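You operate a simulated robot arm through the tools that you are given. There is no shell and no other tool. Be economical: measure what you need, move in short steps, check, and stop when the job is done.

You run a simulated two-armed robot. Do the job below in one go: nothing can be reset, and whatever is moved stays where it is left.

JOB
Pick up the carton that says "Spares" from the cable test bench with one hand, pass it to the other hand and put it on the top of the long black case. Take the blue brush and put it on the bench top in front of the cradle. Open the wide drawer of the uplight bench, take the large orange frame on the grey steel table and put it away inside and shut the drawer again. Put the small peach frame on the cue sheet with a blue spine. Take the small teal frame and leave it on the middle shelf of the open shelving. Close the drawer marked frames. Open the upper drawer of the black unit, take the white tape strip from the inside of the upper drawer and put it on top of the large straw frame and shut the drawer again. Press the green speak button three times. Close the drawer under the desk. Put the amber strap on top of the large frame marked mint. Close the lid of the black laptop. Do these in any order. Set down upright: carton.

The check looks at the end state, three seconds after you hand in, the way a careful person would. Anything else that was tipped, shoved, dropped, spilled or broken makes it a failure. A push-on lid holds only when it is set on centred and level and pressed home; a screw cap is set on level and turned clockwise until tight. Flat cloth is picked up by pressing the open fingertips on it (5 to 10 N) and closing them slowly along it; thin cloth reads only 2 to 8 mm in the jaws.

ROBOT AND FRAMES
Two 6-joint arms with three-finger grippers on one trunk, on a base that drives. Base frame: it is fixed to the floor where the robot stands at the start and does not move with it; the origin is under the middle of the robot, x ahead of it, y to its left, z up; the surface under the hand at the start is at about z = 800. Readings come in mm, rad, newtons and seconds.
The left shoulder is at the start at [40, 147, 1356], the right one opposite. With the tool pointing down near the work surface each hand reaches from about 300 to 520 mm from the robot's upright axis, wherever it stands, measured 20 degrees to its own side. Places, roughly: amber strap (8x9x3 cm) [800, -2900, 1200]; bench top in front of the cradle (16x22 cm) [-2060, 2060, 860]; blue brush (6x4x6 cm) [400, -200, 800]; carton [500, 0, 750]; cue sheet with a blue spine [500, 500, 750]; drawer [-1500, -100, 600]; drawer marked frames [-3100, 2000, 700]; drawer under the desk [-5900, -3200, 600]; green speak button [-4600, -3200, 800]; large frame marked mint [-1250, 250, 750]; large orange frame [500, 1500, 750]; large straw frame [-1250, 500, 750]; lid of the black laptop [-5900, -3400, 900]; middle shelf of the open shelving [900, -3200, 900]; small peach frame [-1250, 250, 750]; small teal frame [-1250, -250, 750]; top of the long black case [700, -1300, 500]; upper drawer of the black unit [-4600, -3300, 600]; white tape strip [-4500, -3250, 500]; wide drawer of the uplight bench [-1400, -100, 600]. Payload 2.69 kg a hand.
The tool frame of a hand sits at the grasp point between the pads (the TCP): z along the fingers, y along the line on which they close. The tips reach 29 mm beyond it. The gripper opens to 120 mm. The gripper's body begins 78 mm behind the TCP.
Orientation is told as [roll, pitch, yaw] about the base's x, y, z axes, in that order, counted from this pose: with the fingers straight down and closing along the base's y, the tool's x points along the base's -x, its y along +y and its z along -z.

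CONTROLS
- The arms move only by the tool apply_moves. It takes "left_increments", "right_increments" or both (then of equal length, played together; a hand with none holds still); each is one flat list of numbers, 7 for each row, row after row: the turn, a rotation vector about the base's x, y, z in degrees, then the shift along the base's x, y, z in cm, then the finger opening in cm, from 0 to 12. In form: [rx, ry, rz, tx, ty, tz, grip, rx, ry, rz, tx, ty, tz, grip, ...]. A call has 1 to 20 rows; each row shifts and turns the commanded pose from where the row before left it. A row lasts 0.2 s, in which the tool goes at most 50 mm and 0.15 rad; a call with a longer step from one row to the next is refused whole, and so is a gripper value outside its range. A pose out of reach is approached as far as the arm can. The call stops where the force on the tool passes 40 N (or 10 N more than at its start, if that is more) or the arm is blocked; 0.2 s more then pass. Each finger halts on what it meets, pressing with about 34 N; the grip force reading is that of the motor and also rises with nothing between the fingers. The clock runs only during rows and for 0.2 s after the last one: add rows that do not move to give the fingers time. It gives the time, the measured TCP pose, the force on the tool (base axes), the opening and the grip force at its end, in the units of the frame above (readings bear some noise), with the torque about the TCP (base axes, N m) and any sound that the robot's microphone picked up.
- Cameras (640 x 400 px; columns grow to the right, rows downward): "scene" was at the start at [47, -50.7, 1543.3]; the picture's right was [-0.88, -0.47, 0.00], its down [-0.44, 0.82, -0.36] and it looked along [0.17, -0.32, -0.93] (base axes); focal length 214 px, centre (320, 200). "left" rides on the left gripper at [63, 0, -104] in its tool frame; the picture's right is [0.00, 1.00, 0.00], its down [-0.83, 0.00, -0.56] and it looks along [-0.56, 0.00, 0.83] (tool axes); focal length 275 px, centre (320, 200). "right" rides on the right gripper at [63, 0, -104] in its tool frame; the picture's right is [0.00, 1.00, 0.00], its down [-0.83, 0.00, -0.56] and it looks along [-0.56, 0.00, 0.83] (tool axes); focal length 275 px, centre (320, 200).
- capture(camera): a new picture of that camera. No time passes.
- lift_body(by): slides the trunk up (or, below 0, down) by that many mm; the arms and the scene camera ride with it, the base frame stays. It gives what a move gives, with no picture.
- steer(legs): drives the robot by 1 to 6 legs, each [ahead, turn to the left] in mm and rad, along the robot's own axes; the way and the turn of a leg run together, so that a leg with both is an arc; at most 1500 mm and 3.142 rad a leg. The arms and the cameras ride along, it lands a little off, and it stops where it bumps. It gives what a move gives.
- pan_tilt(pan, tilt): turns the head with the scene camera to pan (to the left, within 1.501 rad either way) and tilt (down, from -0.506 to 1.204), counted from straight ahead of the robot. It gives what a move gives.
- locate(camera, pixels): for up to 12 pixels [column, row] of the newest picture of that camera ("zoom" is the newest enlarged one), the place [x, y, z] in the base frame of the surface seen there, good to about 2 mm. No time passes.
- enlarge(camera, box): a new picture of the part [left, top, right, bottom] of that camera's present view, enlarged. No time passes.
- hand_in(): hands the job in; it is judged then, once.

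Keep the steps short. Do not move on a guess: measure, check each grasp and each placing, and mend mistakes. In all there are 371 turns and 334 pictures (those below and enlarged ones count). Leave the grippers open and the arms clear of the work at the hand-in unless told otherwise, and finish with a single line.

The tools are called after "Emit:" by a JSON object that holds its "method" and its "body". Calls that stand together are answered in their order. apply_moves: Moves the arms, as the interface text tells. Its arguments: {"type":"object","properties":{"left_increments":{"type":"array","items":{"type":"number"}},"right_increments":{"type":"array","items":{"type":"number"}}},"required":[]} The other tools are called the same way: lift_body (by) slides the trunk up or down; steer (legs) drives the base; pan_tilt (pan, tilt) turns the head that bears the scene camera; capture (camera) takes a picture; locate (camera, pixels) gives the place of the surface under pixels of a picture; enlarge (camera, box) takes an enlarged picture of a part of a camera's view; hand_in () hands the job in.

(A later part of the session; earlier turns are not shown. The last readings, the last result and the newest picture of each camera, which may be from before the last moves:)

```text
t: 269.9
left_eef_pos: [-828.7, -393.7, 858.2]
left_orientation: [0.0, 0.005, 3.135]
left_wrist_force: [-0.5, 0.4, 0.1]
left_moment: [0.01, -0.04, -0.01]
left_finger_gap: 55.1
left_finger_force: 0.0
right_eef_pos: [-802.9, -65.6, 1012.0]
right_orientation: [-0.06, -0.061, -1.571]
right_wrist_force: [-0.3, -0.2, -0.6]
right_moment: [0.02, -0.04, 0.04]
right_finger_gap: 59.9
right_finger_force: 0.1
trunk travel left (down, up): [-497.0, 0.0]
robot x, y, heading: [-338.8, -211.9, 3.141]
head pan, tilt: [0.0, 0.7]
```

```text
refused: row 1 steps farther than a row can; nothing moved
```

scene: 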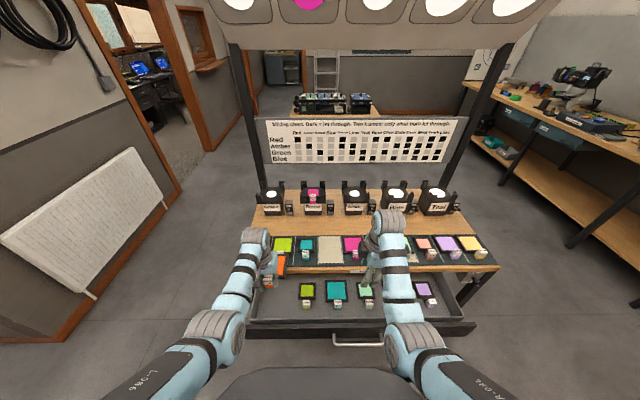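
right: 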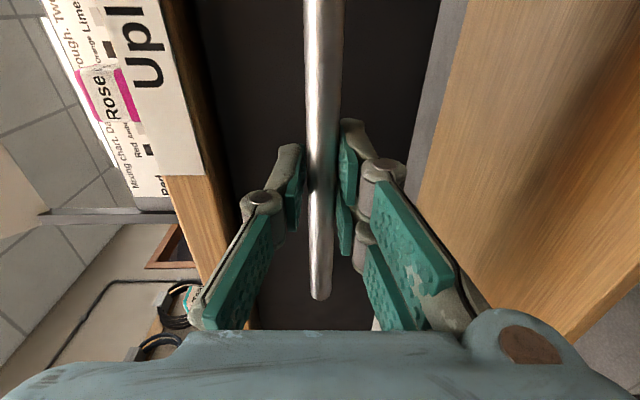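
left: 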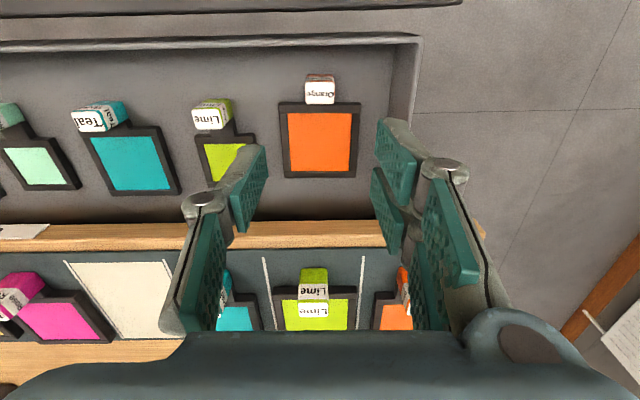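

Emit:
{"method": "apply_moves", "body": {"right_increments": [3.5, -3.5, 0, 0, 0, -0.5, 4, 0, 0, -8.2, 0, 0, -0.5, 2, 0, 0, -8.2, 0, 0, -0.5, 0, 0, 0, -8.2, 0, 0, -0.5, 0, 0, 0, -8.2, -0.5, 0, 0, 0, 0, 0, -8.2, -0.5, 0, 0, 0, 0, 0, -8.2, -0.5, 0, 0, 0, 0, 0, -8.2, -0.5, 0, 0, 0, 0, 0, -8.2, -0.5, 0, 0, 0, 0, 0, -8.2, -0.5, 0, 0, 0, 0, 0, -8.2, 0, 0, 0, 0, 0, 0, -8, 0, 0, 0, 0], "left_increments": [0, 0, 0, 0, 0, 2, 12, 0, 0, 0, 0, 0, 2, 12, 0, 0, 0, 0, 0, 2, 12, 0, 0, 0, 0, 0, 2, 12, 0, 0, 0, 0.8, 0, 2, 12, 0, 0, 0, 0.8, 0, 0, 12, 0, 0, 0, 0.8, 0, 0, 12, 0, 0, 0, 0.8, 0, 0, 12, 0, 0, 0, 0, 0, 0, 12, 0, 0, 0, 0, 0, 0, 12, 0, 0, 0, 0, 0, 0, 12, 0, 0, 0, 0, 0, 0, 12]}}

Emit:
{"method": "lift_body", "body": {"by": -330}}

Emit:
{"method": "capture", "body": {"camera": "scene"}}

Emit:
{"method": "capture", "body": {"camera": "right"}}

```text
t: 272.4
left_eef_pos: [-793.0, -393.7, 961.3]
left_orientation: [-0.001, 0.004, 3.135]
left_wrist_force: [0.2, 0.2, 0.6]
left_moment: [-0.01, 0.02, -0.01]
left_finger_gap: 119.9
left_finger_force: 0.0
right_eef_pos: [-829.5, -64.7, 994.0]
right_orientation: [-0.003, 0.001, 3.137]
right_wrist_force: [-0.1, 0.8, 0.0]
right_moment: [0.03, 0.0, 0.03]
right_finger_gap: 0.0
right_finger_force: 28.6
trunk travel left (down, up): [-497.0, 0.0]
robot x, y, heading: [-338.6, -210.6, 3.143]
head pan, tilt: [0.0, 0.7]
```

```text
t: 275.7
left_eef_pos: [-792.8, -394.7, 631.5]
left_orientation: [0.0, 0.001, 3.134]
left_wrist_force: [-0.4, 0.4, -0.1]
left_moment: [0.02, 0.01, 0.03]
left_finger_gap: 119.9
left_finger_force: 0.0
right_eef_pos: [-829.8, -65.8, 666.3]
right_orientation: [-0.004, 0.001, 3.138]
right_wrist_force: [0.1, -0.2, 0.3]
right_moment: [0.02, 0.02, -0.02]
right_finger_gap: 0.0
right_finger_force: 28.9
trunk travel left (down, up): [-167.0, 330.0]
robot x, y, heading: [-336.6, -209.4, 3.141]
head pan, tilt: [0.0, 0.7]
```

```text
228 pictures are left
```

scene: 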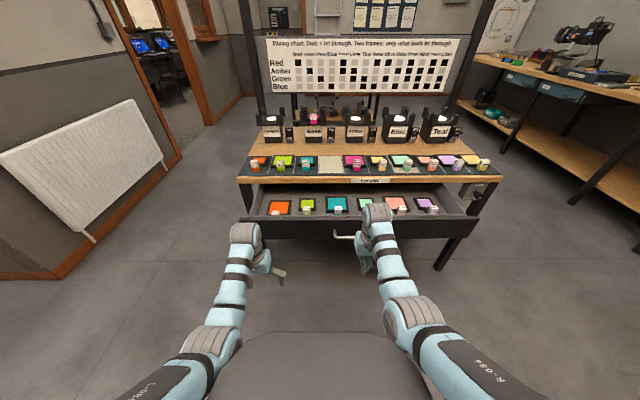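

```text
227 pictures are left
```

right: 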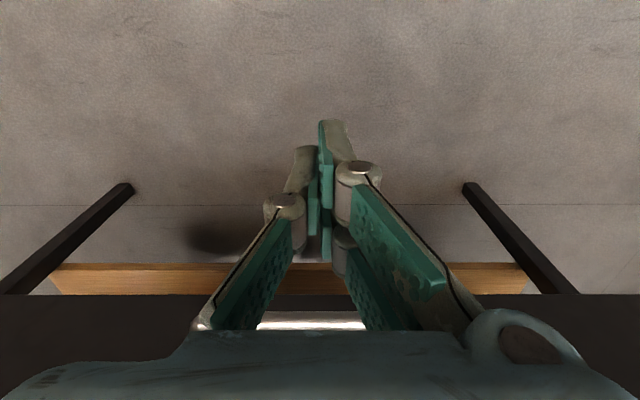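

Aligned with the handle. Drive forward to push the drawer in.

Emit:
{"method": "steer", "body": {"legs": [[290, 0]]}}

Emit:
{"method": "capture", "body": {"camera": "scene"}}

```text
t: 277.7
left_eef_pos: [-1081.3, -393.5, 630.6]
left_orientation: [0.001, 0.001, 3.136]
left_wrist_force: [0.2, -0.5, 0.1]
left_moment: [-0.01, -0.03, -0.02]
left_finger_gap: 120.0
left_finger_force: 0.1
right_eef_pos: [-1119.4, -66.4, 665.7]
right_orientation: [-0.001, 0.002, 3.141]
right_wrist_force: [-1.0, 0.4, -1.1]
right_moment: [0.01, -0.03, -0.04]
right_finger_gap: 0.1
right_finger_force: 28.1
trunk travel left (down, up): [-167.0, 330.0]
robot x, y, heading: [-622.9, -208.1, 3.143]
head pan, tilt: [0.0, 0.7]
```

```text
226 pictures are left
```

scene: 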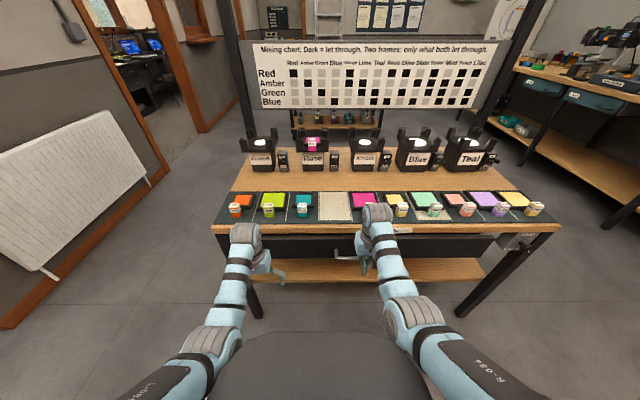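

Emit:
{"method": "steer", "body": {"legs": [[60, 0]]}}

Emit:
{"method": "enlarge", "body": {"camera": "scene", "box": [200, 180, 580, 320]}}

Emit:
{"method": "locate", "body": {"camera": "zoom", "pixels": [[200, 110], [160, 110], [440, 110], [480, 105], [240, 115], [150, 90]]}}

```text
t: 278.7
left_eef_pos: [-1126.9, -394.4, 630.9]
left_orientation: [-0.001, 0.001, 3.138]
left_wrist_force: [-1.0, -0.3, -0.6]
left_moment: [-0.01, 0.03, 0.01]
left_finger_gap: 119.8
left_finger_force: 0.1
right_eef_pos: [-1158.4, -66.6, 663.2]
right_orientation: [-0.001, 0.021, -3.141]
right_wrist_force: [6.6, -0.7, -1.7]
right_moment: [0.0, -0.16, -0.01]
right_finger_gap: 0.0
right_finger_force: 28.7
trunk travel left (down, up): [-167.0, 330.0]
robot x, y, heading: [-666.1, -208.7, -3.141]
head pan, tilt: [0.0, 0.7]
stopped in leg 1: the force on the tool passed its limit at 92 N (the readings are from after the stop); the commanded pose is now the measured one
```

```text
1.68 times, centred on (390, 250) of scene
```

zoom: 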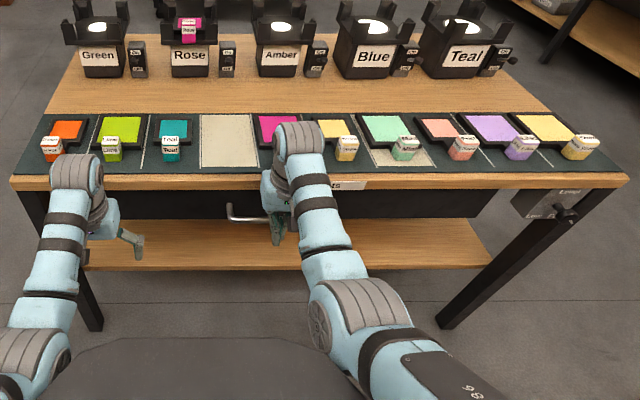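

```text
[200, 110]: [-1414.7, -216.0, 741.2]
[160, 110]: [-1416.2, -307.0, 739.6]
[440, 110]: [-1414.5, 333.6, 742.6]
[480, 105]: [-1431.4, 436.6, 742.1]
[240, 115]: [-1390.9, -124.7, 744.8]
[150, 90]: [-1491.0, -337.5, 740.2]
```

Emit:
{"method": "locate", "body": {"camera": "zoom", "pixels": [[200, 205], [160, 205], [400, 205], [460, 205], [225, 200], [350, 208]]}}

```text
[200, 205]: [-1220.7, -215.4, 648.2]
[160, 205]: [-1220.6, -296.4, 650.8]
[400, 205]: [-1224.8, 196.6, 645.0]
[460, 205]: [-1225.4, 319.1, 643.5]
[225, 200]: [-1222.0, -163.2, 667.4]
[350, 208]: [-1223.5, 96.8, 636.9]
```

Front reads −1222 again: shut. Back off, rise, and look at the small teal and peach frames.

Emit:
{"method": "steer", "body": {"legs": [[-120, 0]]}}

Emit:
{"method": "lift_body", "body": {"by": 325}}

Emit:
{"method": "capture", "body": {"camera": "scene"}}

Emit:
{"method": "enlarge", "body": {"camera": "scene", "box": [230, 220, 480, 290]}}

```text
t: 279.9
left_eef_pos: [-1006.1, -393.5, 632.0]
left_orientation: [-0.001, 0.003, 3.137]
left_wrist_force: [0.1, -0.2, 0.4]
left_moment: [0.03, 0.04, -0.01]
left_finger_gap: 120.0
left_finger_force: 0.2
right_eef_pos: [-1039.8, -66.0, 665.0]
right_orientation: [-0.003, 0.018, 3.142]
right_wrist_force: [-0.5, -0.3, 0.1]
right_moment: [-0.01, 0.02, 0.01]
right_finger_gap: 0.0
right_finger_force: 28.6
trunk travel left (down, up): [-167.0, 330.0]
robot x, y, heading: [-550.7, -209.0, -3.147]
head pan, tilt: [0.0, 0.7]
```

```text
t: 283.1
left_eef_pos: [-1005.7, -395.0, 955.3]
left_orientation: [-0.001, 0.002, 3.136]
left_wrist_force: [0.5, 0.7, -0.1]
left_moment: [-0.01, 0.02, -0.03]
left_finger_gap: 120.0
left_finger_force: 0.1
right_eef_pos: [-1038.3, -66.4, 988.0]
right_orientation: [-0.004, 0.018, 3.142]
right_wrist_force: [-0.6, -0.2, -0.3]
right_moment: [-0.01, 0.01, 0.04]
right_finger_gap: 0.1
right_finger_force: 28.2
trunk travel left (down, up): [-492.0, 5.0]
robot x, y, heading: [-548.6, -210.0, -3.146]
head pan, tilt: [0.0, 0.7]
```

```text
224 pictures are left
```

scene: 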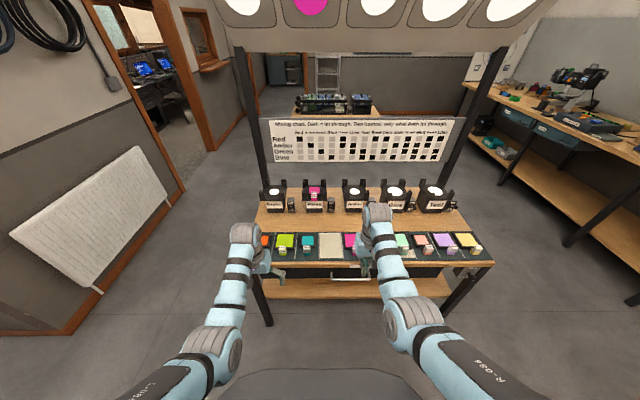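

```text
2.56 times, centred on (355, 255) of scene
```

zoom: 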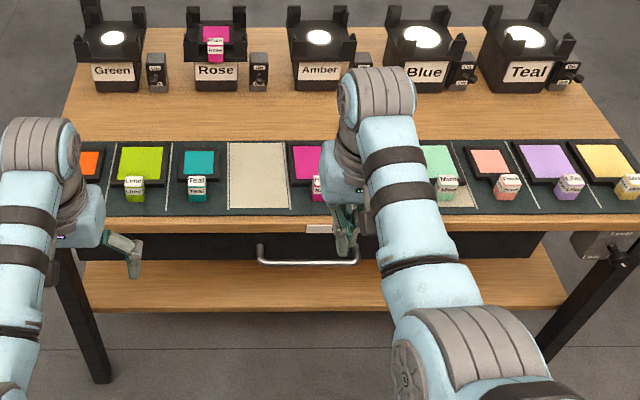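

Emit:
{"method": "locate", "body": {"camera": "zoom", "pixels": [[196, 183], [197, 160], [133, 184], [507, 181], [490, 160], [445, 182], [625, 182], [600, 160], [437, 160], [260, 175], [540, 160]]}}

```text
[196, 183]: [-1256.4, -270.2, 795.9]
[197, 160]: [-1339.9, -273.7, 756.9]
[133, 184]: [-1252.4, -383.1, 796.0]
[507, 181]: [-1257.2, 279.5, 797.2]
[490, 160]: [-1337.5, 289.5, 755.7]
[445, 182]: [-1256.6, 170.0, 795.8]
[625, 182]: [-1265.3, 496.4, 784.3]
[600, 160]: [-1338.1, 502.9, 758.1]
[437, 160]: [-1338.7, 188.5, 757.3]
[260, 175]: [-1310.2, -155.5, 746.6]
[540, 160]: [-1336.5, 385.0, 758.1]
```

Tabs stand at x≈−1256, tops z 796, bench z 746. Move in so the left hand can take teal (y −270).

Emit:
{"method": "steer", "body": {"legs": [[0, -0.34], [262, 0], [0, 0.345]]}}

Emit:
{"method": "capture", "body": {"camera": "left"}}

```text
t: 287.1
left_eef_pos: [-1250.6, -311.9, 955.3]
left_orientation: [0.004, 0.003, -3.137]
left_wrist_force: [-0.3, -0.8, 0.8]
left_moment: [0.02, -0.04, 0.0]
left_finger_gap: 120.2
left_finger_force: 0.1
right_eef_pos: [-1287.2, 17.3, 987.5]
right_orientation: [-0.002, 0.02, -3.133]
right_wrist_force: [0.3, 0.8, 0.8]
right_moment: [-0.03, -0.02, 0.03]
right_finger_gap: 0.0
right_finger_force: 28.2
trunk travel left (down, up): [-492.0, 5.0]
robot x, y, heading: [-797.1, -123.0, -3.13]
head pan, tilt: [0.0, 0.7]
```

```text
222 pictures are left
```

left: 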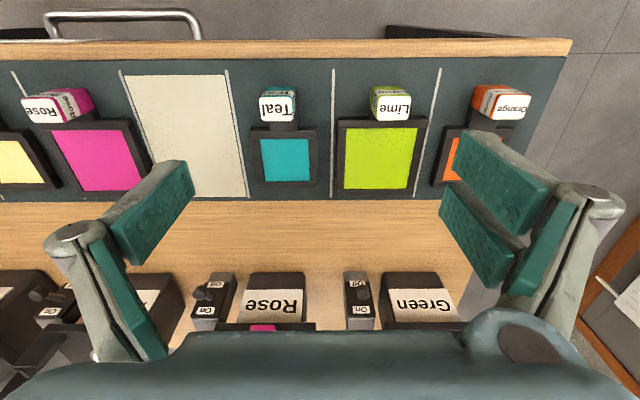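

Emit:
{"method": "locate", "body": {"camera": "left", "pixels": [[263, 98], [294, 98], [263, 118], [293, 118], [278, 108], [253, 130], [316, 130], [284, 160]]}}

Emit:
{"method": "apply_moves", "body": {"left_increments": [0, 0, 0, 0, 2, -2, 9, 0, 0, 0, 0, 2, -2, 6, 0, 0, 0, 0, 0, -2, 6, 0, 0, 0, 0, 0, -2, 6, 0, 0, 0, 0, 0, -2, 6, 0, 0, 0, 0, 0, 0, 6]}}

Emit:
{"method": "capture", "body": {"camera": "left"}}

```text
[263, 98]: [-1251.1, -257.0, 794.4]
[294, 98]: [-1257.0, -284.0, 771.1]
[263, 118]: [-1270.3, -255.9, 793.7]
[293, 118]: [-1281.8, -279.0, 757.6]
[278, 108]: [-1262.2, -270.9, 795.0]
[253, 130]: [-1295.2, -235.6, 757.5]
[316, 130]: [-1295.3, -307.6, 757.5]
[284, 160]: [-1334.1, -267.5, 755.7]
```

```text
t: 288.5
left_eef_pos: [-1250.9, -271.7, 855.6]
left_orientation: [0.001, 0.001, -3.138]
left_wrist_force: [-0.2, -0.4, -0.3]
left_moment: [0.01, 0.01, 0.03]
left_finger_gap: 59.8
left_finger_force: 0.1
right_eef_pos: [-1286.5, 15.9, 988.9]
right_orientation: [-0.003, 0.018, -3.133]
right_wrist_force: [0.5, 1.1, 0.7]
right_moment: [0.03, 0.03, 0.0]
right_finger_gap: 0.0
right_finger_force: 29.3
trunk travel left (down, up): [-492.0, 5.0]
robot x, y, heading: [-796.9, -124.9, -3.13]
head pan, tilt: [0.0, 0.7]
```

```text
221 pictures are left
```

left: 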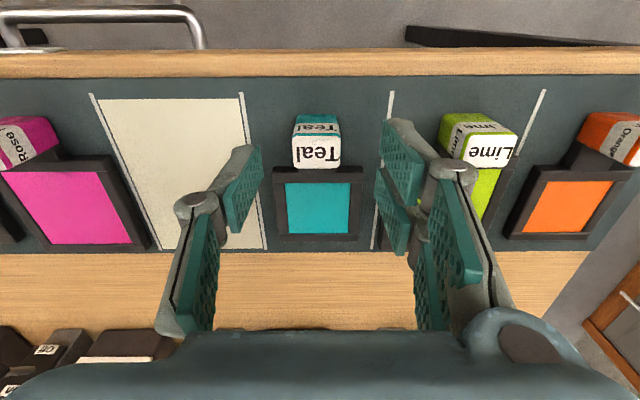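

Emit:
{"method": "lift_body", "body": {"by": -45}}

Emit:
{"method": "apply_moves", "body": {"left_increments": [0, 0, 0, -0.9, 0.1, -1.5, 6, 0, 0, 0, 0, 0, -1.4, 6, 0, 0, 0, 0, 0, 0, 6]}}

Emit:
{"method": "capture", "body": {"camera": "left"}}

```text
t: 289.4
left_eef_pos: [-1251.4, -271.1, 810.2]
left_orientation: [0.0, 0.001, -3.138]
left_wrist_force: [-0.9, -0.5, -0.3]
left_moment: [0.02, 0.02, 0.01]
left_finger_gap: 59.7
left_finger_force: 0.1
right_eef_pos: [-1285.8, 17.4, 945.6]
right_orientation: [-0.005, 0.018, -3.133]
right_wrist_force: [0.5, 0.7, 0.5]
right_moment: [0.03, 0.0, 0.02]
right_finger_gap: 0.2
right_finger_force: 28.2
trunk travel left (down, up): [-447.0, 50.0]
robot x, y, heading: [-795.2, -125.7, -3.129]
head pan, tilt: [0.0, 0.7]
```

```text
t: 290.2
left_eef_pos: [-1259.7, -271.5, 782.5]
left_orientation: [0.002, 0.0, -3.137]
left_wrist_force: [-0.3, -0.6, 0.1]
left_moment: [0.03, 0.01, 0.01]
left_finger_gap: 59.7
left_finger_force: 0.1
right_eef_pos: [-1285.8, 16.0, 945.0]
right_orientation: [-0.002, 0.019, -3.13]
right_wrist_force: [0.2, -0.2, 0.2]
right_moment: [-0.01, -0.01, -0.02]
right_finger_gap: 0.1
right_finger_force: 28.5
trunk travel left (down, up): [-447.0, 50.0]
robot x, y, heading: [-796.3, -124.8, -3.133]
head pan, tilt: [0.0, 0.7]
```

```text
220 pictures are left
```

left: 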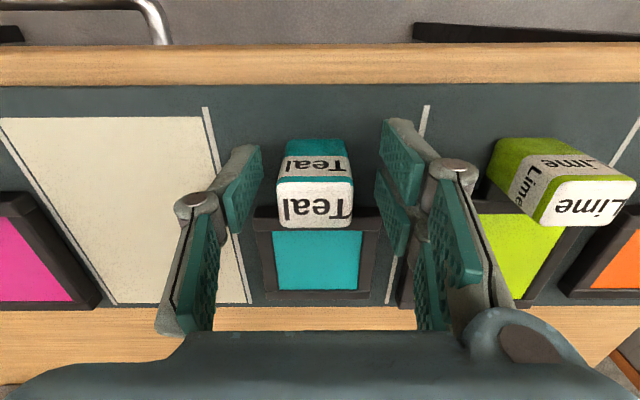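

Aligned. Close and lift.

Emit:
{"method": "apply_moves", "body": {"left_increments": [0, 0, 0, 0, 0, -0.1, 5, 0, 0, 0, 0, 0, 0, 3.5, 0, 0, 0, 0, 0, 0, 2, 0, 0, 0, 0, 0, 0, 2, 0, 0, 0, 0, 0, 0, 2, 0, 0, 0, 0, 0, 1, 2, 0, 0, 0, 0, 0, 2, 2, 0, 0, 0, 0, 0, 3, 2, 0, 0, 0, 0, 0, 3, 2, 0, 0, 0, 0, 0, 0, 2]}}

Emit:
{"method": "capture", "body": {"camera": "left"}}

```text
t: 292.4
left_eef_pos: [-1260.5, -272.9, 870.3]
left_orientation: [0.0, 0.001, -3.137]
left_wrist_force: [0.2, 0.4, -1.2]
left_moment: [0.02, -0.09, 0.02]
left_finger_gap: 31.5
left_finger_force: 34.0
right_eef_pos: [-1287.0, 15.3, 944.4]
right_orientation: [-0.004, 0.019, -3.132]
right_wrist_force: [-0.5, 0.3, 0.9]
right_moment: [0.0, 0.0, 0.03]
right_finger_gap: 0.2
right_finger_force: 28.1
trunk travel left (down, up): [-447.0, 50.0]
robot x, y, heading: [-796.6, -120.8, -3.133]
head pan, tilt: [0.0, 0.7]
```

```text
219 pictures are left
```

left: 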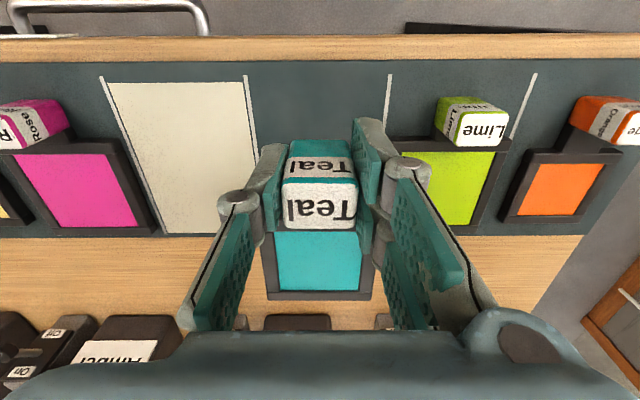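

Emit:
{"method": "lift_body", "body": {"by": 48}}

Emit:
{"method": "steer", "body": {"legs": [[-200, 0], [0, -1.571], [250, 0], [0, 1.571], [205, 0]]}}

Emit:
{"method": "apply_moves", "body": {"right_increments": [0, 0, 0, 0, 0, 0, 3, 0, 0, 0, 0, 0, 0, 6, 0, 0, 0, 0, 0, 0, 6]}}

Emit:
{"method": "capture", "body": {"camera": "right"}}

```text
t: 293.3
left_eef_pos: [-1260.5, -271.4, 918.7]
left_orientation: [0.0, 0.003, -3.138]
left_wrist_force: [0.1, -0.2, 0.1]
left_moment: [0.01, -0.06, 0.0]
left_finger_gap: 31.6
left_finger_force: 33.7
right_eef_pos: [-1288.0, 15.8, 990.8]
right_orientation: [-0.003, 0.02, -3.133]
right_wrist_force: [-0.3, 0.5, -0.6]
right_moment: [-0.05, -0.01, -0.01]
right_finger_gap: 0.0
right_finger_force: 28.4
trunk travel left (down, up): [-495.0, 2.0]
robot x, y, heading: [-799.3, -124.4, -3.131]
head pan, tilt: [0.0, 0.7]
```

```text
t: 305.2
left_eef_pos: [-1263.4, -18.1, 920.8]
left_orientation: [0.002, -0.002, 3.136]
left_wrist_force: [-0.3, 0.1, -0.6]
left_moment: [0.0, -0.05, -0.02]
left_finger_gap: 31.2
left_finger_force: 34.1
right_eef_pos: [-1287.9, 268.7, 993.8]
right_orientation: [-0.003, 0.017, 3.141]
right_wrist_force: [0.9, 0.5, 0.4]
right_moment: [0.02, 0.05, 0.0]
right_finger_gap: 0.0
right_finger_force: 28.4
trunk travel left (down, up): [-495.0, 2.0]
robot x, y, heading: [-799.3, 128.0, 3.148]
head pan, tilt: [0.0, 0.7]
```

```text
t: 306.0
left_eef_pos: [-1267.2, -17.8, 917.4]
left_orientation: [-0.001, 0.003, 3.136]
left_wrist_force: [0.5, 0.8, -1.1]
left_moment: [0.01, -0.07, 0.0]
left_finger_gap: 31.4
left_finger_force: 33.7
right_eef_pos: [-1292.0, 269.7, 992.1]
right_orientation: [-0.003, 0.02, 3.142]
right_wrist_force: [0.0, 0.4, -0.6]
right_moment: [-0.04, 0.0, -0.02]
right_finger_gap: 60.0
right_finger_force: 0.1
trunk travel left (down, up): [-495.0, 2.0]
robot x, y, heading: [-803.3, 124.3, 3.139]
head pan, tilt: [0.0, 0.7]
```

```text
218 pictures are left
```

right: 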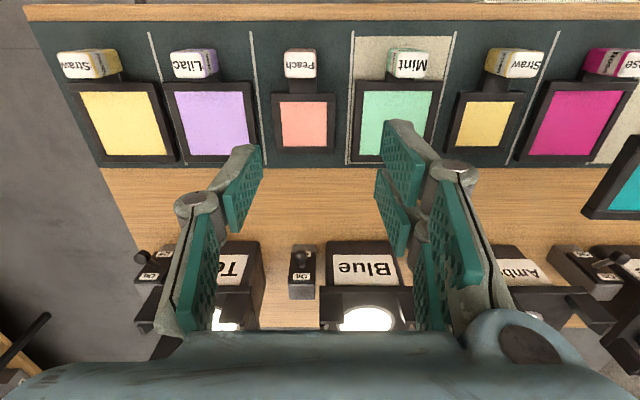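

Emit:
{"method": "locate", "body": {"camera": "right", "pixels": [[287, 70], [313, 70], [300, 70], [304, 125], [397, 120], [120, 120], [360, 160], [360, 83], [432, 83], [432, 158], [81, 85], [160, 85]]}}

Emit:
{"method": "apply_moves", "body": {"right_increments": [0, -1, 0, 1, 0.3, -2, 6, 0, 0, 0, 1, 0.3, -2, 6, 0, 0, 0, 1, 0.3, -2, 6, 0, 0, 0, 0, 0, -2, 6, 0, 0, 0, 0, 0, -2, 6, 0, 0, 0, 0, 0, -2, 6, 0, 0, 0, 0, 0, 0, 6]}}

Emit:
{"method": "capture", "body": {"camera": "right"}}

```text
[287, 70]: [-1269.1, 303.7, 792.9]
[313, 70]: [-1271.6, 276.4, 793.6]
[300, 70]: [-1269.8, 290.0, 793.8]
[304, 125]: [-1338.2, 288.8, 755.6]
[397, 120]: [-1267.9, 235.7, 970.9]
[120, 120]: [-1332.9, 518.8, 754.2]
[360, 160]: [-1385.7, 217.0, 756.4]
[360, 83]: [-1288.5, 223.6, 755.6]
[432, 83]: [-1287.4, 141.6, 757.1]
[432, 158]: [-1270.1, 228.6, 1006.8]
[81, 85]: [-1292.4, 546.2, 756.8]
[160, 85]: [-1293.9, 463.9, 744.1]
```

```text
t: 307.6
left_eef_pos: [-1266.6, -18.5, 918.5]
left_orientation: [0.0, 0.003, 3.135]
left_wrist_force: [0.0, -0.2, -0.4]
left_moment: [0.0, -0.02, -0.01]
left_finger_gap: 31.4
left_finger_force: 33.8
right_eef_pos: [-1261.0, 277.8, 871.3]
right_orientation: [-0.003, 0.035, 3.141]
right_wrist_force: [0.1, 0.1, 0.0]
right_moment: [-0.02, -0.02, 0.0]
right_finger_gap: 59.9
right_finger_force: 0.0
trunk travel left (down, up): [-495.0, 2.0]
robot x, y, heading: [-800.5, 125.0, 3.143]
head pan, tilt: [0.0, 0.7]
```

```text
217 pictures are left
```

right: 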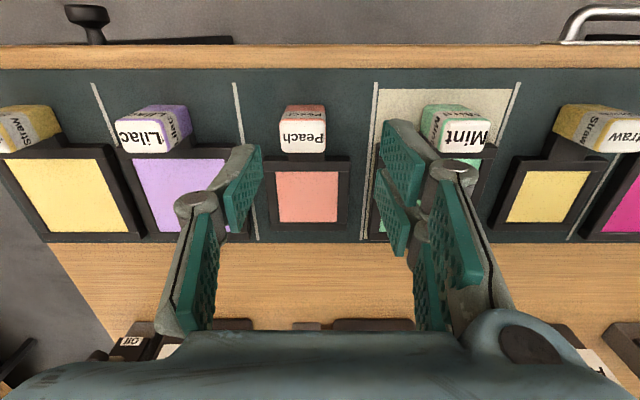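

Emit:
{"method": "lift_body", "body": {"by": -50}}

Emit:
{"method": "apply_moves", "body": {"right_increments": [0, 2, 0, -0.2, 1.1, -1, 6, 0, 0, 0, 0, 0, -1.5, 6, 0, 0, 0, 0, 0, 0, 6]}}

Emit:
{"method": "capture", "body": {"camera": "right"}}

```text
t: 308.5
left_eef_pos: [-1266.6, -18.4, 867.9]
left_orientation: [0.001, 0.003, 3.138]
left_wrist_force: [0.9, 0.3, -0.8]
left_moment: [0.03, -0.04, 0.01]
left_finger_gap: 31.6
left_finger_force: 34.0
right_eef_pos: [-1260.9, 278.7, 822.8]
right_orientation: [-0.003, 0.036, 3.141]
right_wrist_force: [-0.3, -0.3, 0.4]
right_moment: [-0.02, 0.01, -0.01]
right_finger_gap: 59.9
right_finger_force: 0.1
trunk travel left (down, up): [-445.0, 52.0]
robot x, y, heading: [-801.3, 127.7, 3.141]
head pan, tilt: [0.0, 0.7]
```

```text
t: 309.3
left_eef_pos: [-1266.8, -18.4, 868.6]
left_orientation: [-0.001, 0.002, 3.138]
left_wrist_force: [0.4, -0.8, -1.1]
left_moment: [0.02, -0.07, 0.0]
left_finger_gap: 31.5
left_finger_force: 34.3
right_eef_pos: [-1264.0, 289.5, 798.1]
right_orientation: [-0.003, 0.003, 3.143]
right_wrist_force: [-0.8, -0.1, -0.6]
right_moment: [0.0, 0.03, -0.01]
right_finger_gap: 60.1
right_finger_force: 0.1
trunk travel left (down, up): [-445.0, 52.0]
robot x, y, heading: [-800.3, 125.6, 3.141]
head pan, tilt: [0.0, 0.7]
```

```text
216 pictures are left
```

right: 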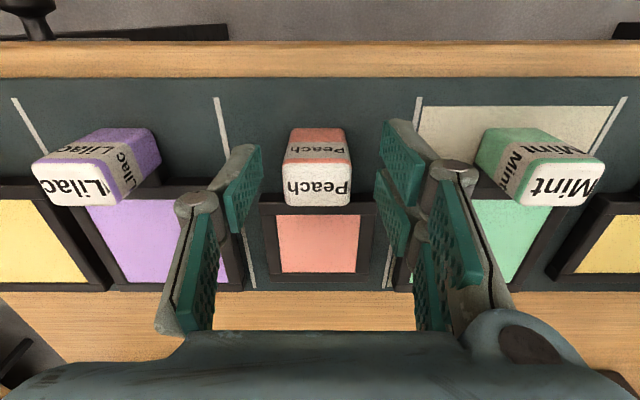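

Centred. Down 16 mm, close, lift.

Emit:
{"method": "apply_moves", "body": {"right_increments": [0, 0, 0, 0.1, 0, -1.6, 6, 0, 0, 0, 0, 0, 0, 6, 0, 0, 0, 0, 0, 0, 4.5, 0, 0, 0, 0, 0, 0, 3, 0, 0, 0, 0, 0, 0, 2, 0, 0, 0, 0, 0, 0, 2, 0, 0, 0, 0, 0, 0, 2, 0, 0, 0, 0, 0, 1, 2, 0, 0, 0, 0, 0, 2, 2, 0, 0, 0, 0, 0, 3, 2, 0, 0, 0, 0, 0, 3, 2, 0, 0, 0, 0, 0, 0, 2]}}

Emit:
{"method": "capture", "body": {"camera": "right"}}

```text
t: 311.9
left_eef_pos: [-1268.2, -17.7, 869.3]
left_orientation: [0.0, 0.002, 3.136]
left_wrist_force: [0.1, -0.1, -0.7]
left_moment: [0.0, -0.06, 0.0]
left_finger_gap: 31.3
left_finger_force: 34.1
right_eef_pos: [-1263.1, 288.8, 871.5]
right_orientation: [-0.004, 0.002, 3.142]
right_wrist_force: [-0.5, -0.4, -1.7]
right_moment: [-0.01, -0.05, 0.0]
right_finger_gap: 31.6
right_finger_force: 33.5
trunk travel left (down, up): [-445.0, 52.0]
robot x, y, heading: [-804.5, 124.0, 3.144]
head pan, tilt: [0.0, 0.7]
```

```text
215 pictures are left
```

right: 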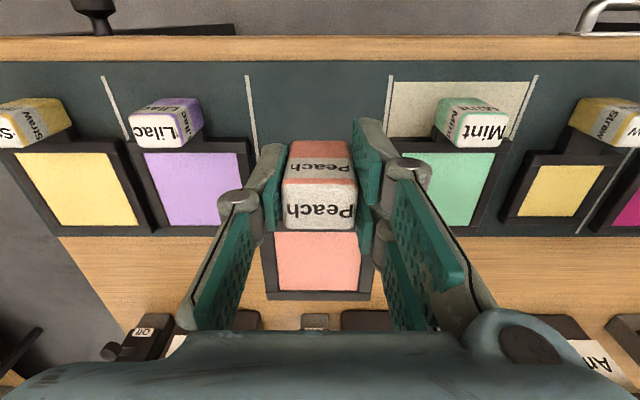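

Both frames held. Drive to the cable bench's left part for the cue sheet.

Emit:
{"method": "lift_body", "body": {"by": 50}}

Emit:
{"method": "steer", "body": {"legs": [[-300, 0], [0, -2.213], [593, 0], [0, -0.931]]}}

Emit:
{"method": "pan_tilt", "body": {"pan": 0, "tilt": 0.8}}

Emit:
{"method": "capture", "body": {"camera": "scene"}}

```text
t: 312.8
left_eef_pos: [-1268.3, -16.7, 918.5]
left_orientation: [0.0, 0.002, 3.137]
left_wrist_force: [1.0, -0.6, -1.7]
left_moment: [0.03, -0.07, 0.0]
left_finger_gap: 31.3
left_finger_force: 33.7
right_eef_pos: [-1262.4, 289.7, 921.3]
right_orientation: [-0.005, 0.002, 3.139]
right_wrist_force: [-0.7, -0.4, -0.8]
right_moment: [0.01, -0.07, -0.03]
right_finger_gap: 31.4
right_finger_force: 34.1
trunk travel left (down, up): [-495.0, 2.0]
robot x, y, heading: [-800.7, 124.4, 3.142]
head pan, tilt: [0.0, 0.7]
```

```text
t: 325.5
left_eef_pos: [324.9, 742.0, 916.6]
left_orientation: [0.0, 0.002, -0.007]
left_wrist_force: [-0.4, -1.3, -1.8]
left_moment: [0.0, 0.04, 0.02]
left_finger_gap: 31.4
left_finger_force: 33.8
right_eef_pos: [319.1, 434.5, 920.1]
right_orientation: [-0.004, 0.001, -0.004]
right_wrist_force: [0.0, -0.4, -0.9]
right_moment: [-0.01, 0.06, 0.0]
right_finger_gap: 31.5
right_finger_force: 33.7
trunk travel left (down, up): [-495.0, 2.0]
robot x, y, heading: [-138.7, 598.8, 0.0]
head pan, tilt: [0.0, 0.7]
```

```text
t: 326.1
left_eef_pos: [324.6, 742.2, 917.3]
left_orientation: [0.0, 0.0, -0.008]
left_wrist_force: [0.7, -0.4, -1.1]
left_moment: [-0.04, 0.03, -0.02]
left_finger_gap: 31.4
left_finger_force: 33.6
right_eef_pos: [319.6, 435.1, 920.4]
right_orientation: [-0.005, 0.004, -0.002]
right_wrist_force: [-0.6, 0.0, -0.9]
right_moment: [-0.01, 0.07, 0.02]
right_finger_gap: 31.6
right_finger_force: 34.2
trunk travel left (down, up): [-495.0, 2.0]
robot x, y, heading: [-140.2, 597.5, -0.002]
head pan, tilt: [0.0, 0.799]
```

```text
214 pictures are left
```

scene: 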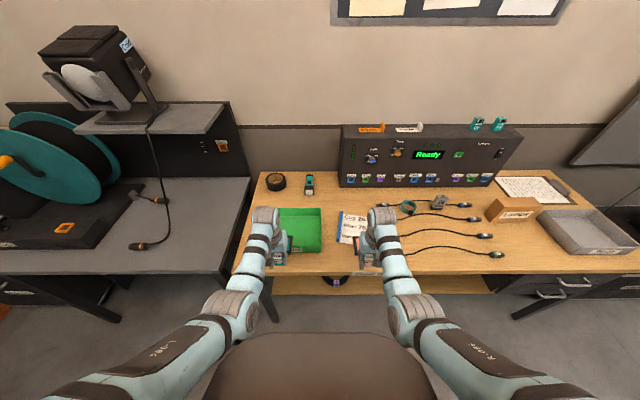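

Emit:
{"method": "enlarge", "body": {"camera": "scene", "box": [310, 190, 420, 280]}}

Emit:
{"method": "locate", "body": {"camera": "zoom", "pixels": [[170, 125], [205, 125], [180, 290], [210, 290], [330, 130], [290, 200], [220, 200], [160, 290]]}}

Emit:
{"method": "capture", "body": {"camera": "right"}}

```text
4.44 times, centred on (365, 235) of scene
```

zoom: 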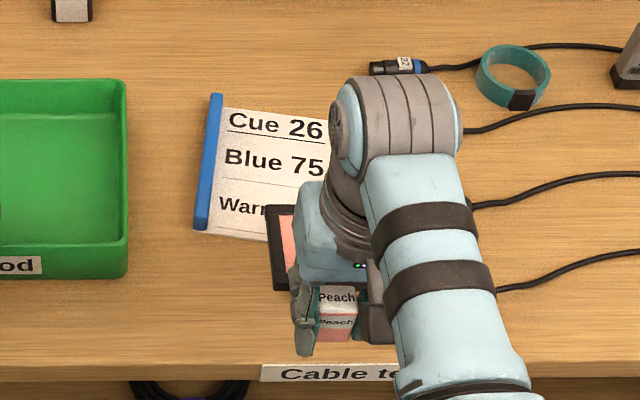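

```text
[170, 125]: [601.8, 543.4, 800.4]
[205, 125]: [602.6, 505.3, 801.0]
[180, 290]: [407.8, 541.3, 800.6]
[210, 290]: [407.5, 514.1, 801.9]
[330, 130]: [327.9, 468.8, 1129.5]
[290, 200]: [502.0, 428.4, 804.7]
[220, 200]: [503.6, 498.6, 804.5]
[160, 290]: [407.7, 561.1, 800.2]
```

```text
212 pictures are left
```

right: 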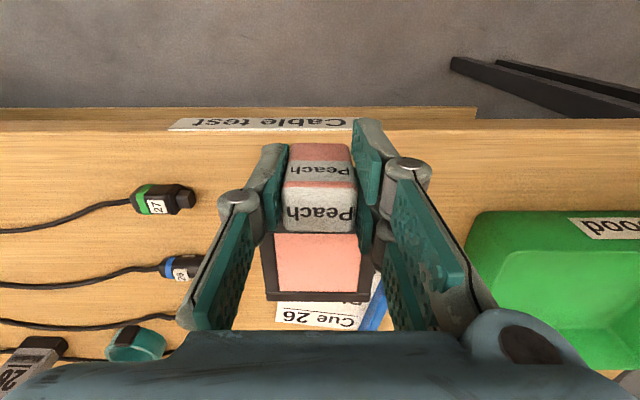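

Emit:
{"method": "locate", "body": {"camera": "zoom", "pixels": [[197, 228], [213, 97], [222, 108], [320, 118], [262, 238]]}}

Emit:
{"method": "steer", "body": {"legs": [[100, 0]]}}

Emit:
{"method": "capture", "body": {"camera": "right"}}

Emit:
{"method": "capture", "body": {"camera": "left"}}

```text
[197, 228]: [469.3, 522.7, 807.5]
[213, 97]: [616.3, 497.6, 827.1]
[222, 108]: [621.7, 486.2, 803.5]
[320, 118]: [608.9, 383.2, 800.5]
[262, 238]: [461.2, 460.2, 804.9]
```

```text
t: 327.3
left_eef_pos: [412.3, 741.5, 923.7]
left_orientation: [0.0, -0.01, -0.007]
left_wrist_force: [-1.5, -0.6, -2.8]
left_moment: [0.01, -0.02, -0.01]
left_finger_gap: 31.3
left_finger_force: 33.7
right_eef_pos: [406.2, 435.0, 925.9]
right_orientation: [-0.005, -0.011, -0.005]
right_wrist_force: [-1.3, 0.2, -1.1]
right_moment: [-0.03, -0.01, 0.0]
right_finger_gap: 31.3
right_finger_force: 33.8
trunk travel left (down, up): [-495.0, 2.0]
robot x, y, heading: [-38.2, 598.4, -0.001]
head pan, tilt: [0.0, 0.799]
```

```text
211 pictures are left
```

right: 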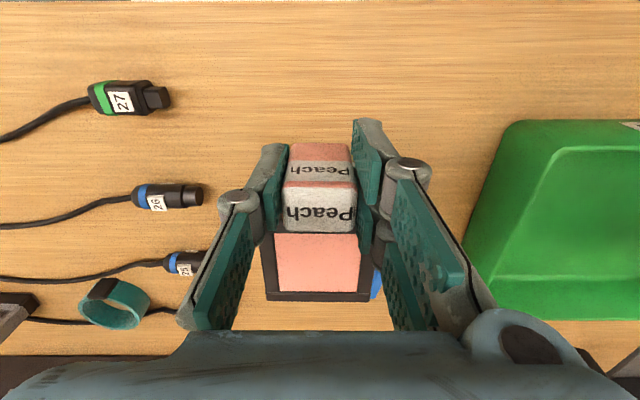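

```text
210 pictures are left
```

left: 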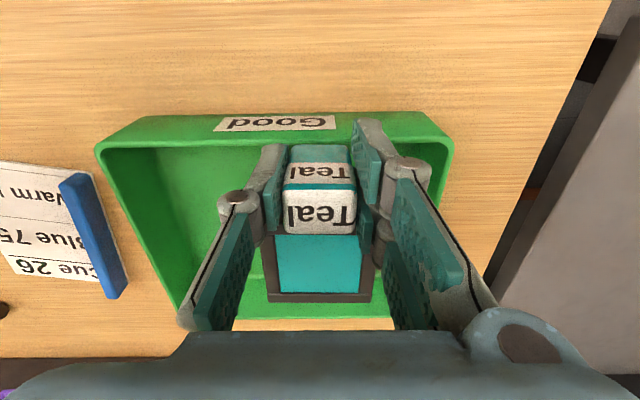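

Emit:
{"method": "locate", "body": {"camera": "left", "pixels": [[60, 195], [100, 278], [12, 270], [5, 168], [70, 185], [112, 290], [90, 230]]}}

```text
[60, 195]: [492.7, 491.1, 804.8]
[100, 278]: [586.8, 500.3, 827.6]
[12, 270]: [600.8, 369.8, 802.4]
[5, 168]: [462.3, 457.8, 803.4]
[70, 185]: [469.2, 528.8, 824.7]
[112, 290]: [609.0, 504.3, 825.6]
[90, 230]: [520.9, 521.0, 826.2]
```

Emit:
{"method": "steer", "body": {"legs": [[67, 0]]}}

Emit:
{"method": "apply_moves", "body": {"right_increments": [0, 0, -5, 0, 0.6, 0, 2, 0, 0, -4.8, 0, 0.6, 0, 2, 0, 0, 0, 0, 0, -2, 2, 0, 0, 0, 0, 0, 0, 2]}}

Emit:
{"method": "capture", "body": {"camera": "right"}}

Emit:
{"method": "enlarge", "body": {"camera": "scene", "box": [310, 190, 420, 290]}}

```text
t: 328.3
left_eef_pos: [478.9, 741.7, 924.0]
left_orientation: [0.0, -0.011, -0.007]
left_wrist_force: [-1.4, -0.4, -1.0]
left_moment: [-0.02, 0.01, 0.0]
left_finger_gap: 31.2
left_finger_force: 34.5
right_eef_pos: [472.7, 434.4, 925.0]
right_orientation: [-0.005, -0.011, -0.003]
right_wrist_force: [-0.1, -0.2, -2.0]
right_moment: [0.01, 0.01, -0.01]
right_finger_gap: 31.5
right_finger_force: 34.1
trunk travel left (down, up): [-495.0, 2.0]
robot x, y, heading: [21.3, 593.9, -0.009]
head pan, tilt: [0.0, 0.799]
```

```text
t: 329.3
left_eef_pos: [488.0, 741.1, 916.9]
left_orientation: [0.0, 0.001, -0.006]
left_wrist_force: [0.8, 0.0, -1.6]
left_moment: [0.0, 0.09, 0.01]
left_finger_gap: 31.4
left_finger_force: 33.9
right_eef_pos: [483.4, 448.2, 899.8]
right_orientation: [-0.004, 0.002, -0.174]
right_wrist_force: [0.1, -0.8, -1.2]
right_moment: [0.01, 0.07, 0.01]
right_finger_gap: 31.2
right_finger_force: 33.9
trunk travel left (down, up): [-495.0, 2.0]
robot x, y, heading: [22.9, 598.9, 0.003]
head pan, tilt: [0.0, 0.799]
```

```text
209 pictures are left
```

right: 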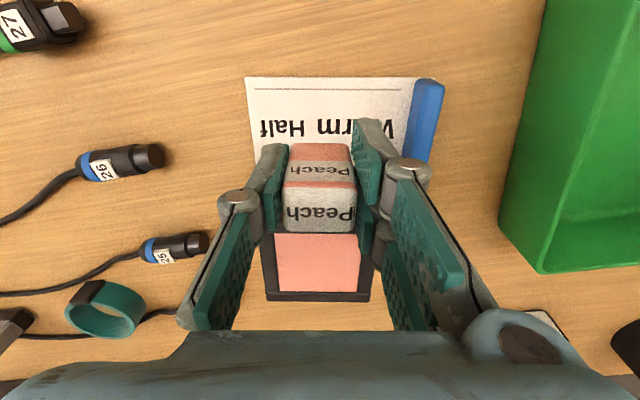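

```text
4.00 times, centred on (365, 240) of scene
```

zoom: 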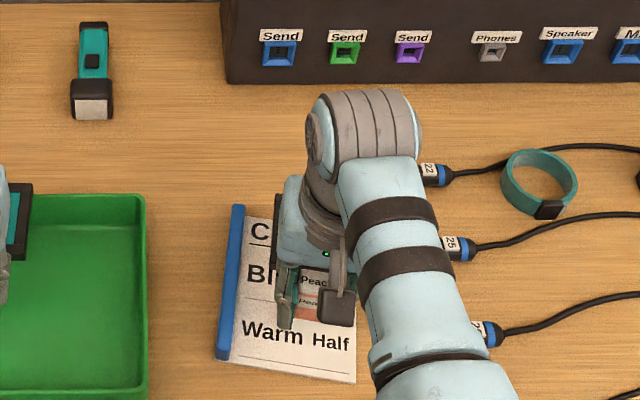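

Emit:
{"method": "locate", "body": {"camera": "right", "pixels": [[249, 80], [402, 82], [260, 145], [418, 82], [320, 90], [425, 160]]}}

```text
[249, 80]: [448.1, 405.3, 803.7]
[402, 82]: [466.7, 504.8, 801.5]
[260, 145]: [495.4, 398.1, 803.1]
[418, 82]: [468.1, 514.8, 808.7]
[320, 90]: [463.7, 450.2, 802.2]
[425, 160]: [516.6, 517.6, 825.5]
```

Sheet measured: centre about (532, 445), clear of the spine. Trim the position, raise the left hand, then lower the peach.

Emit:
{"method": "apply_moves", "body": {"right_increments": [0, 0, 0, 0.3, 0.4, -2, 2, 0, 0, 0, 0, 0, -1.5, 2, 0, 0, 0, 0, 0, 0, 2], "left_increments": [0, 0, 0, 0, 0, 2.5, 2, 0, 0, 0, 0, 0, 2.5, 2, 0, 0, 0, 0, 0, 0, 2]}}

Emit:
{"method": "lift_body", "body": {"by": -17}}

Emit:
{"method": "capture", "body": {"camera": "right"}}

```text
t: 330.1
left_eef_pos: [487.6, 741.1, 968.8]
left_orientation: [-0.001, -0.001, -0.008]
left_wrist_force: [0.1, 1.2, -0.9]
left_moment: [0.03, 0.02, 0.02]
left_finger_gap: 31.5
left_finger_force: 33.1
right_eef_pos: [485.4, 451.3, 866.4]
right_orientation: [-0.005, 0.001, -0.174]
right_wrist_force: [0.2, 0.4, -0.5]
right_moment: [-0.02, 0.08, -0.03]
right_finger_gap: 31.4
right_finger_force: 34.2
trunk travel left (down, up): [-495.0, 2.0]
robot x, y, heading: [28.0, 600.4, -0.002]
head pan, tilt: [0.0, 0.799]
```

```text
t: 330.7
left_eef_pos: [488.2, 741.3, 952.7]
left_orientation: [0.0, 0.002, -0.007]
left_wrist_force: [0.4, -0.4, -0.6]
left_moment: [0.0, 0.04, 0.0]
left_finger_gap: 31.3
left_finger_force: 34.3
right_eef_pos: [485.0, 450.5, 850.2]
right_orientation: [-0.004, -0.001, -0.171]
right_wrist_force: [-0.1, 1.2, -1.2]
right_moment: [0.01, 0.11, 0.0]
right_finger_gap: 31.4
right_finger_force: 33.8
trunk travel left (down, up): [-478.0, 19.0]
robot x, y, heading: [26.8, 599.7, -0.006]
head pan, tilt: [0.0, 0.799]
```

```text
207 pictures are left
```

right: 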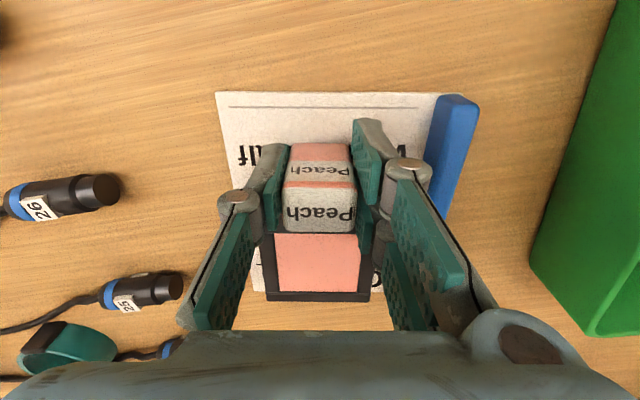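

Emit:
{"method": "locate", "body": {"camera": "right", "pixels": [[257, 285], [255, 270], [290, 297], [350, 297], [220, 97], [430, 97]]}}

```text
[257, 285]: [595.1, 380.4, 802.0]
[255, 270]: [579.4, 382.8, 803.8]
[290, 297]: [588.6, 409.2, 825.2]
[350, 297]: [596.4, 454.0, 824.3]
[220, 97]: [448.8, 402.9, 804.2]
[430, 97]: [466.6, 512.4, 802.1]
```

Emit:
{"method": "lift_body", "body": {"by": -8}}

Emit:
{"method": "lift_body", "body": {"by": -3}}

```text
t: 331.3
left_eef_pos: [488.0, 740.8, 944.5]
left_orientation: [0.001, 0.002, -0.007]
left_wrist_force: [0.3, 0.6, -1.0]
left_moment: [-0.02, 0.06, 0.0]
left_finger_gap: 31.5
left_finger_force: 34.3
right_eef_pos: [485.1, 450.8, 841.6]
right_orientation: [-0.004, 0.002, -0.173]
right_wrist_force: [-0.5, -0.5, -1.1]
right_moment: [0.0, 0.09, 0.01]
right_finger_gap: 31.3
right_finger_force: 33.5
trunk travel left (down, up): [-470.0, 27.0]
robot x, y, heading: [26.5, 599.4, -0.001]
head pan, tilt: [0.0, 0.799]
```

```text
t: 331.8
left_eef_pos: [486.3, 741.4, 941.6]
left_orientation: [-0.001, -0.002, -0.008]
left_wrist_force: [0.1, 0.2, -0.7]
left_moment: [0.0, 0.07, 0.01]
left_finger_gap: 31.4
left_finger_force: 33.8
right_eef_pos: [485.5, 451.4, 841.4]
right_orientation: [-0.002, -0.004, -0.172]
right_wrist_force: [0.3, -1.3, 18.3]
right_moment: [-0.12, -0.06, -0.03]
right_finger_gap: 31.4
right_finger_force: 34.1
trunk travel left (down, up): [-467.0, 30.0]
robot x, y, heading: [23.1, 598.8, -0.002]
head pan, tilt: [0.0, 0.799]
```

Contact. Open and rise.

Emit:
{"method": "apply_moves", "body": {"right_increments": [0, 0, 0, 0, 0, 0, 4, 0, 0, 0, 0, 0, 0, 5, 0, 0, 0, 0, 0, 0, 5.5, 0, 0, 0, 0, 0, 0, 5.5, 0, 0, 0, 0, 0, 2, 5.5, 0, 0, 0, 0, 0, 3, 5.5, 0, 0, 0, 0, 0, 3, 5.5, 0, 0, 0, 0, 0, 0, 5.5]}}

Emit:
{"method": "capture", "body": {"camera": "right"}}

```text
t: 333.6
left_eef_pos: [487.9, 741.0, 941.6]
left_orientation: [0.0, -0.001, -0.006]
left_wrist_force: [0.0, -0.3, -1.8]
left_moment: [-0.05, 0.08, 0.02]
left_finger_gap: 31.5
left_finger_force: 34.2
right_eef_pos: [485.1, 450.6, 919.5]
right_orientation: [-0.002, 0.0, -0.175]
right_wrist_force: [-0.2, 0.3, -0.9]
right_moment: [-0.02, 0.02, 0.04]
right_finger_gap: 55.3
right_finger_force: 0.1
trunk travel left (down, up): [-467.0, 30.0]
robot x, y, heading: [26.4, 598.7, -0.006]
head pan, tilt: [0.0, 0.799]
```

```text
206 pictures are left
```

right: 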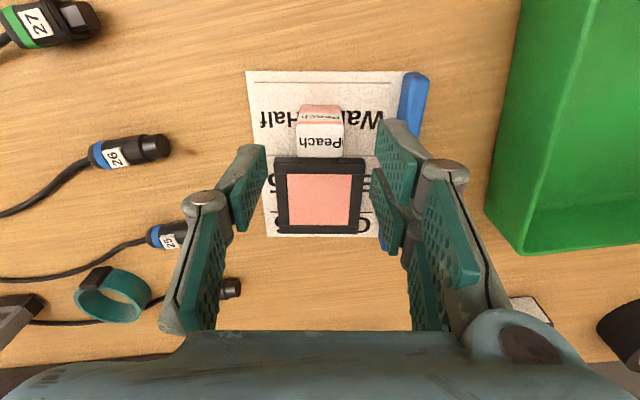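

Peach lies on the sheet, clear of the spine. Next to the shelving with teal. Turn and look first.

Emit:
{"method": "lift_body", "body": {"by": 30}}

Emit:
{"method": "steer", "body": {"legs": [[-400, 0], [0, -1.571]]}}

Emit:
{"method": "pan_tilt", "body": {"pan": 0, "tilt": 0.4}}

Emit:
{"method": "capture", "body": {"camera": "scene"}}

```text
t: 334.4
left_eef_pos: [487.1, 740.9, 971.7]
left_orientation: [-0.002, -0.001, -0.007]
left_wrist_force: [-0.4, -0.6, -1.4]
left_moment: [0.02, 0.05, -0.01]
left_finger_gap: 31.5
left_finger_force: 33.9
right_eef_pos: [485.7, 451.1, 948.2]
right_orientation: [-0.004, 0.001, -0.173]
right_wrist_force: [-0.7, -0.1, -1.0]
right_moment: [0.02, 0.01, 0.04]
right_finger_gap: 54.9
right_finger_force: 0.0
trunk travel left (down, up): [-497.0, 0.0]
robot x, y, heading: [27.0, 600.5, -0.008]
head pan, tilt: [0.0, 0.799]
```

```text
t: 340.7
left_eef_pos: [-237.3, 135.9, 971.5]
left_orientation: [0.0, 0.0, -1.586]
left_wrist_force: [-0.1, 0.6, -1.3]
left_moment: [0.09, -0.01, 0.03]
left_finger_gap: 31.3
left_finger_force: 34.1
right_eef_pos: [-528.3, 141.3, 948.2]
right_orientation: [-0.004, 0.0, -1.752]
right_wrist_force: [0.5, 0.0, -0.6]
right_moment: [0.0, -0.02, 0.01]
right_finger_gap: 55.0
right_finger_force: 0.1
trunk travel left (down, up): [-497.0, 0.0]
robot x, y, heading: [-377.4, 597.0, -1.582]
head pan, tilt: [0.0, 0.799]
```

```text
t: 341.6
left_eef_pos: [-236.9, 135.8, 969.9]
left_orientation: [0.001, -0.001, -1.587]
left_wrist_force: [-0.4, 0.5, -1.5]
left_moment: [0.07, -0.01, -0.05]
left_finger_gap: 31.5
left_finger_force: 33.8
right_eef_pos: [-528.3, 141.6, 947.3]
right_orientation: [-0.004, -0.001, -1.753]
right_wrist_force: [-0.1, 0.5, -0.7]
right_moment: [-0.03, 0.04, 0.03]
right_finger_gap: 55.0
right_finger_force: 0.1
trunk travel left (down, up): [-497.0, 0.0]
robot x, y, heading: [-378.3, 600.2, -1.584]
head pan, tilt: [0.0, 0.4]
```

```text
205 pictures are left
```

scene: 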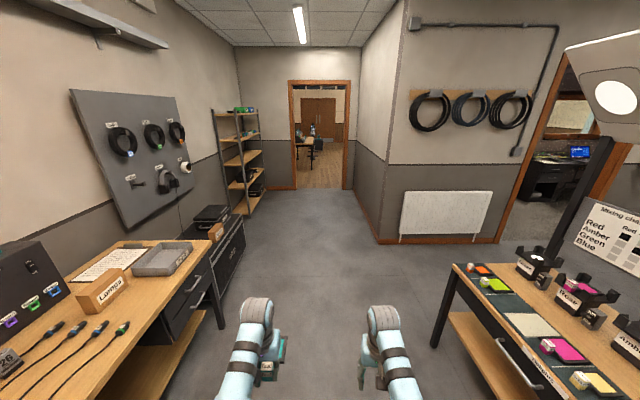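

Emit:
{"method": "locate", "body": {"camera": "scene", "pixels": [[378, 243], [500, 240], [530, 228], [245, 213], [220, 120], [255, 110], [235, 150], [232, 180], [262, 150], [585, 155]]}}

Emit:
{"method": "enlarge", "body": {"camera": "scene", "box": [200, 95, 280, 220]}}

```text
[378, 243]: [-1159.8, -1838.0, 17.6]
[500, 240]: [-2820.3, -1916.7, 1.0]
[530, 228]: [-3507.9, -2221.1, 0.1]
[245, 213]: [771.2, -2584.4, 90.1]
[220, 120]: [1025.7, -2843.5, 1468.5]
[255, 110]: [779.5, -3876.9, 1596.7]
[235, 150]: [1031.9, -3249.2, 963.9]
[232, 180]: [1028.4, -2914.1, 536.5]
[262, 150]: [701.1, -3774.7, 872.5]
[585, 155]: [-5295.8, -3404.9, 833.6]
```

```text
3.20 times, centred on (240, 158) of scene
```

zoom: 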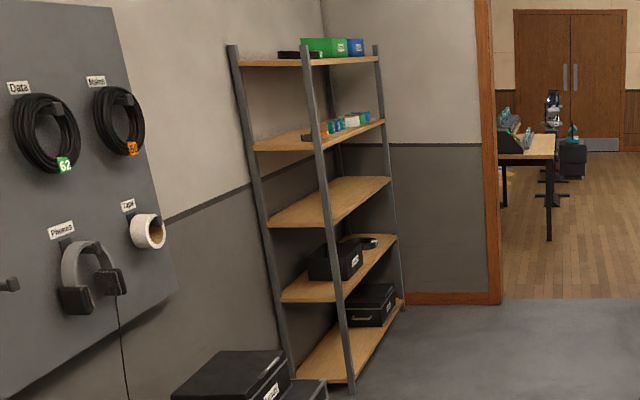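

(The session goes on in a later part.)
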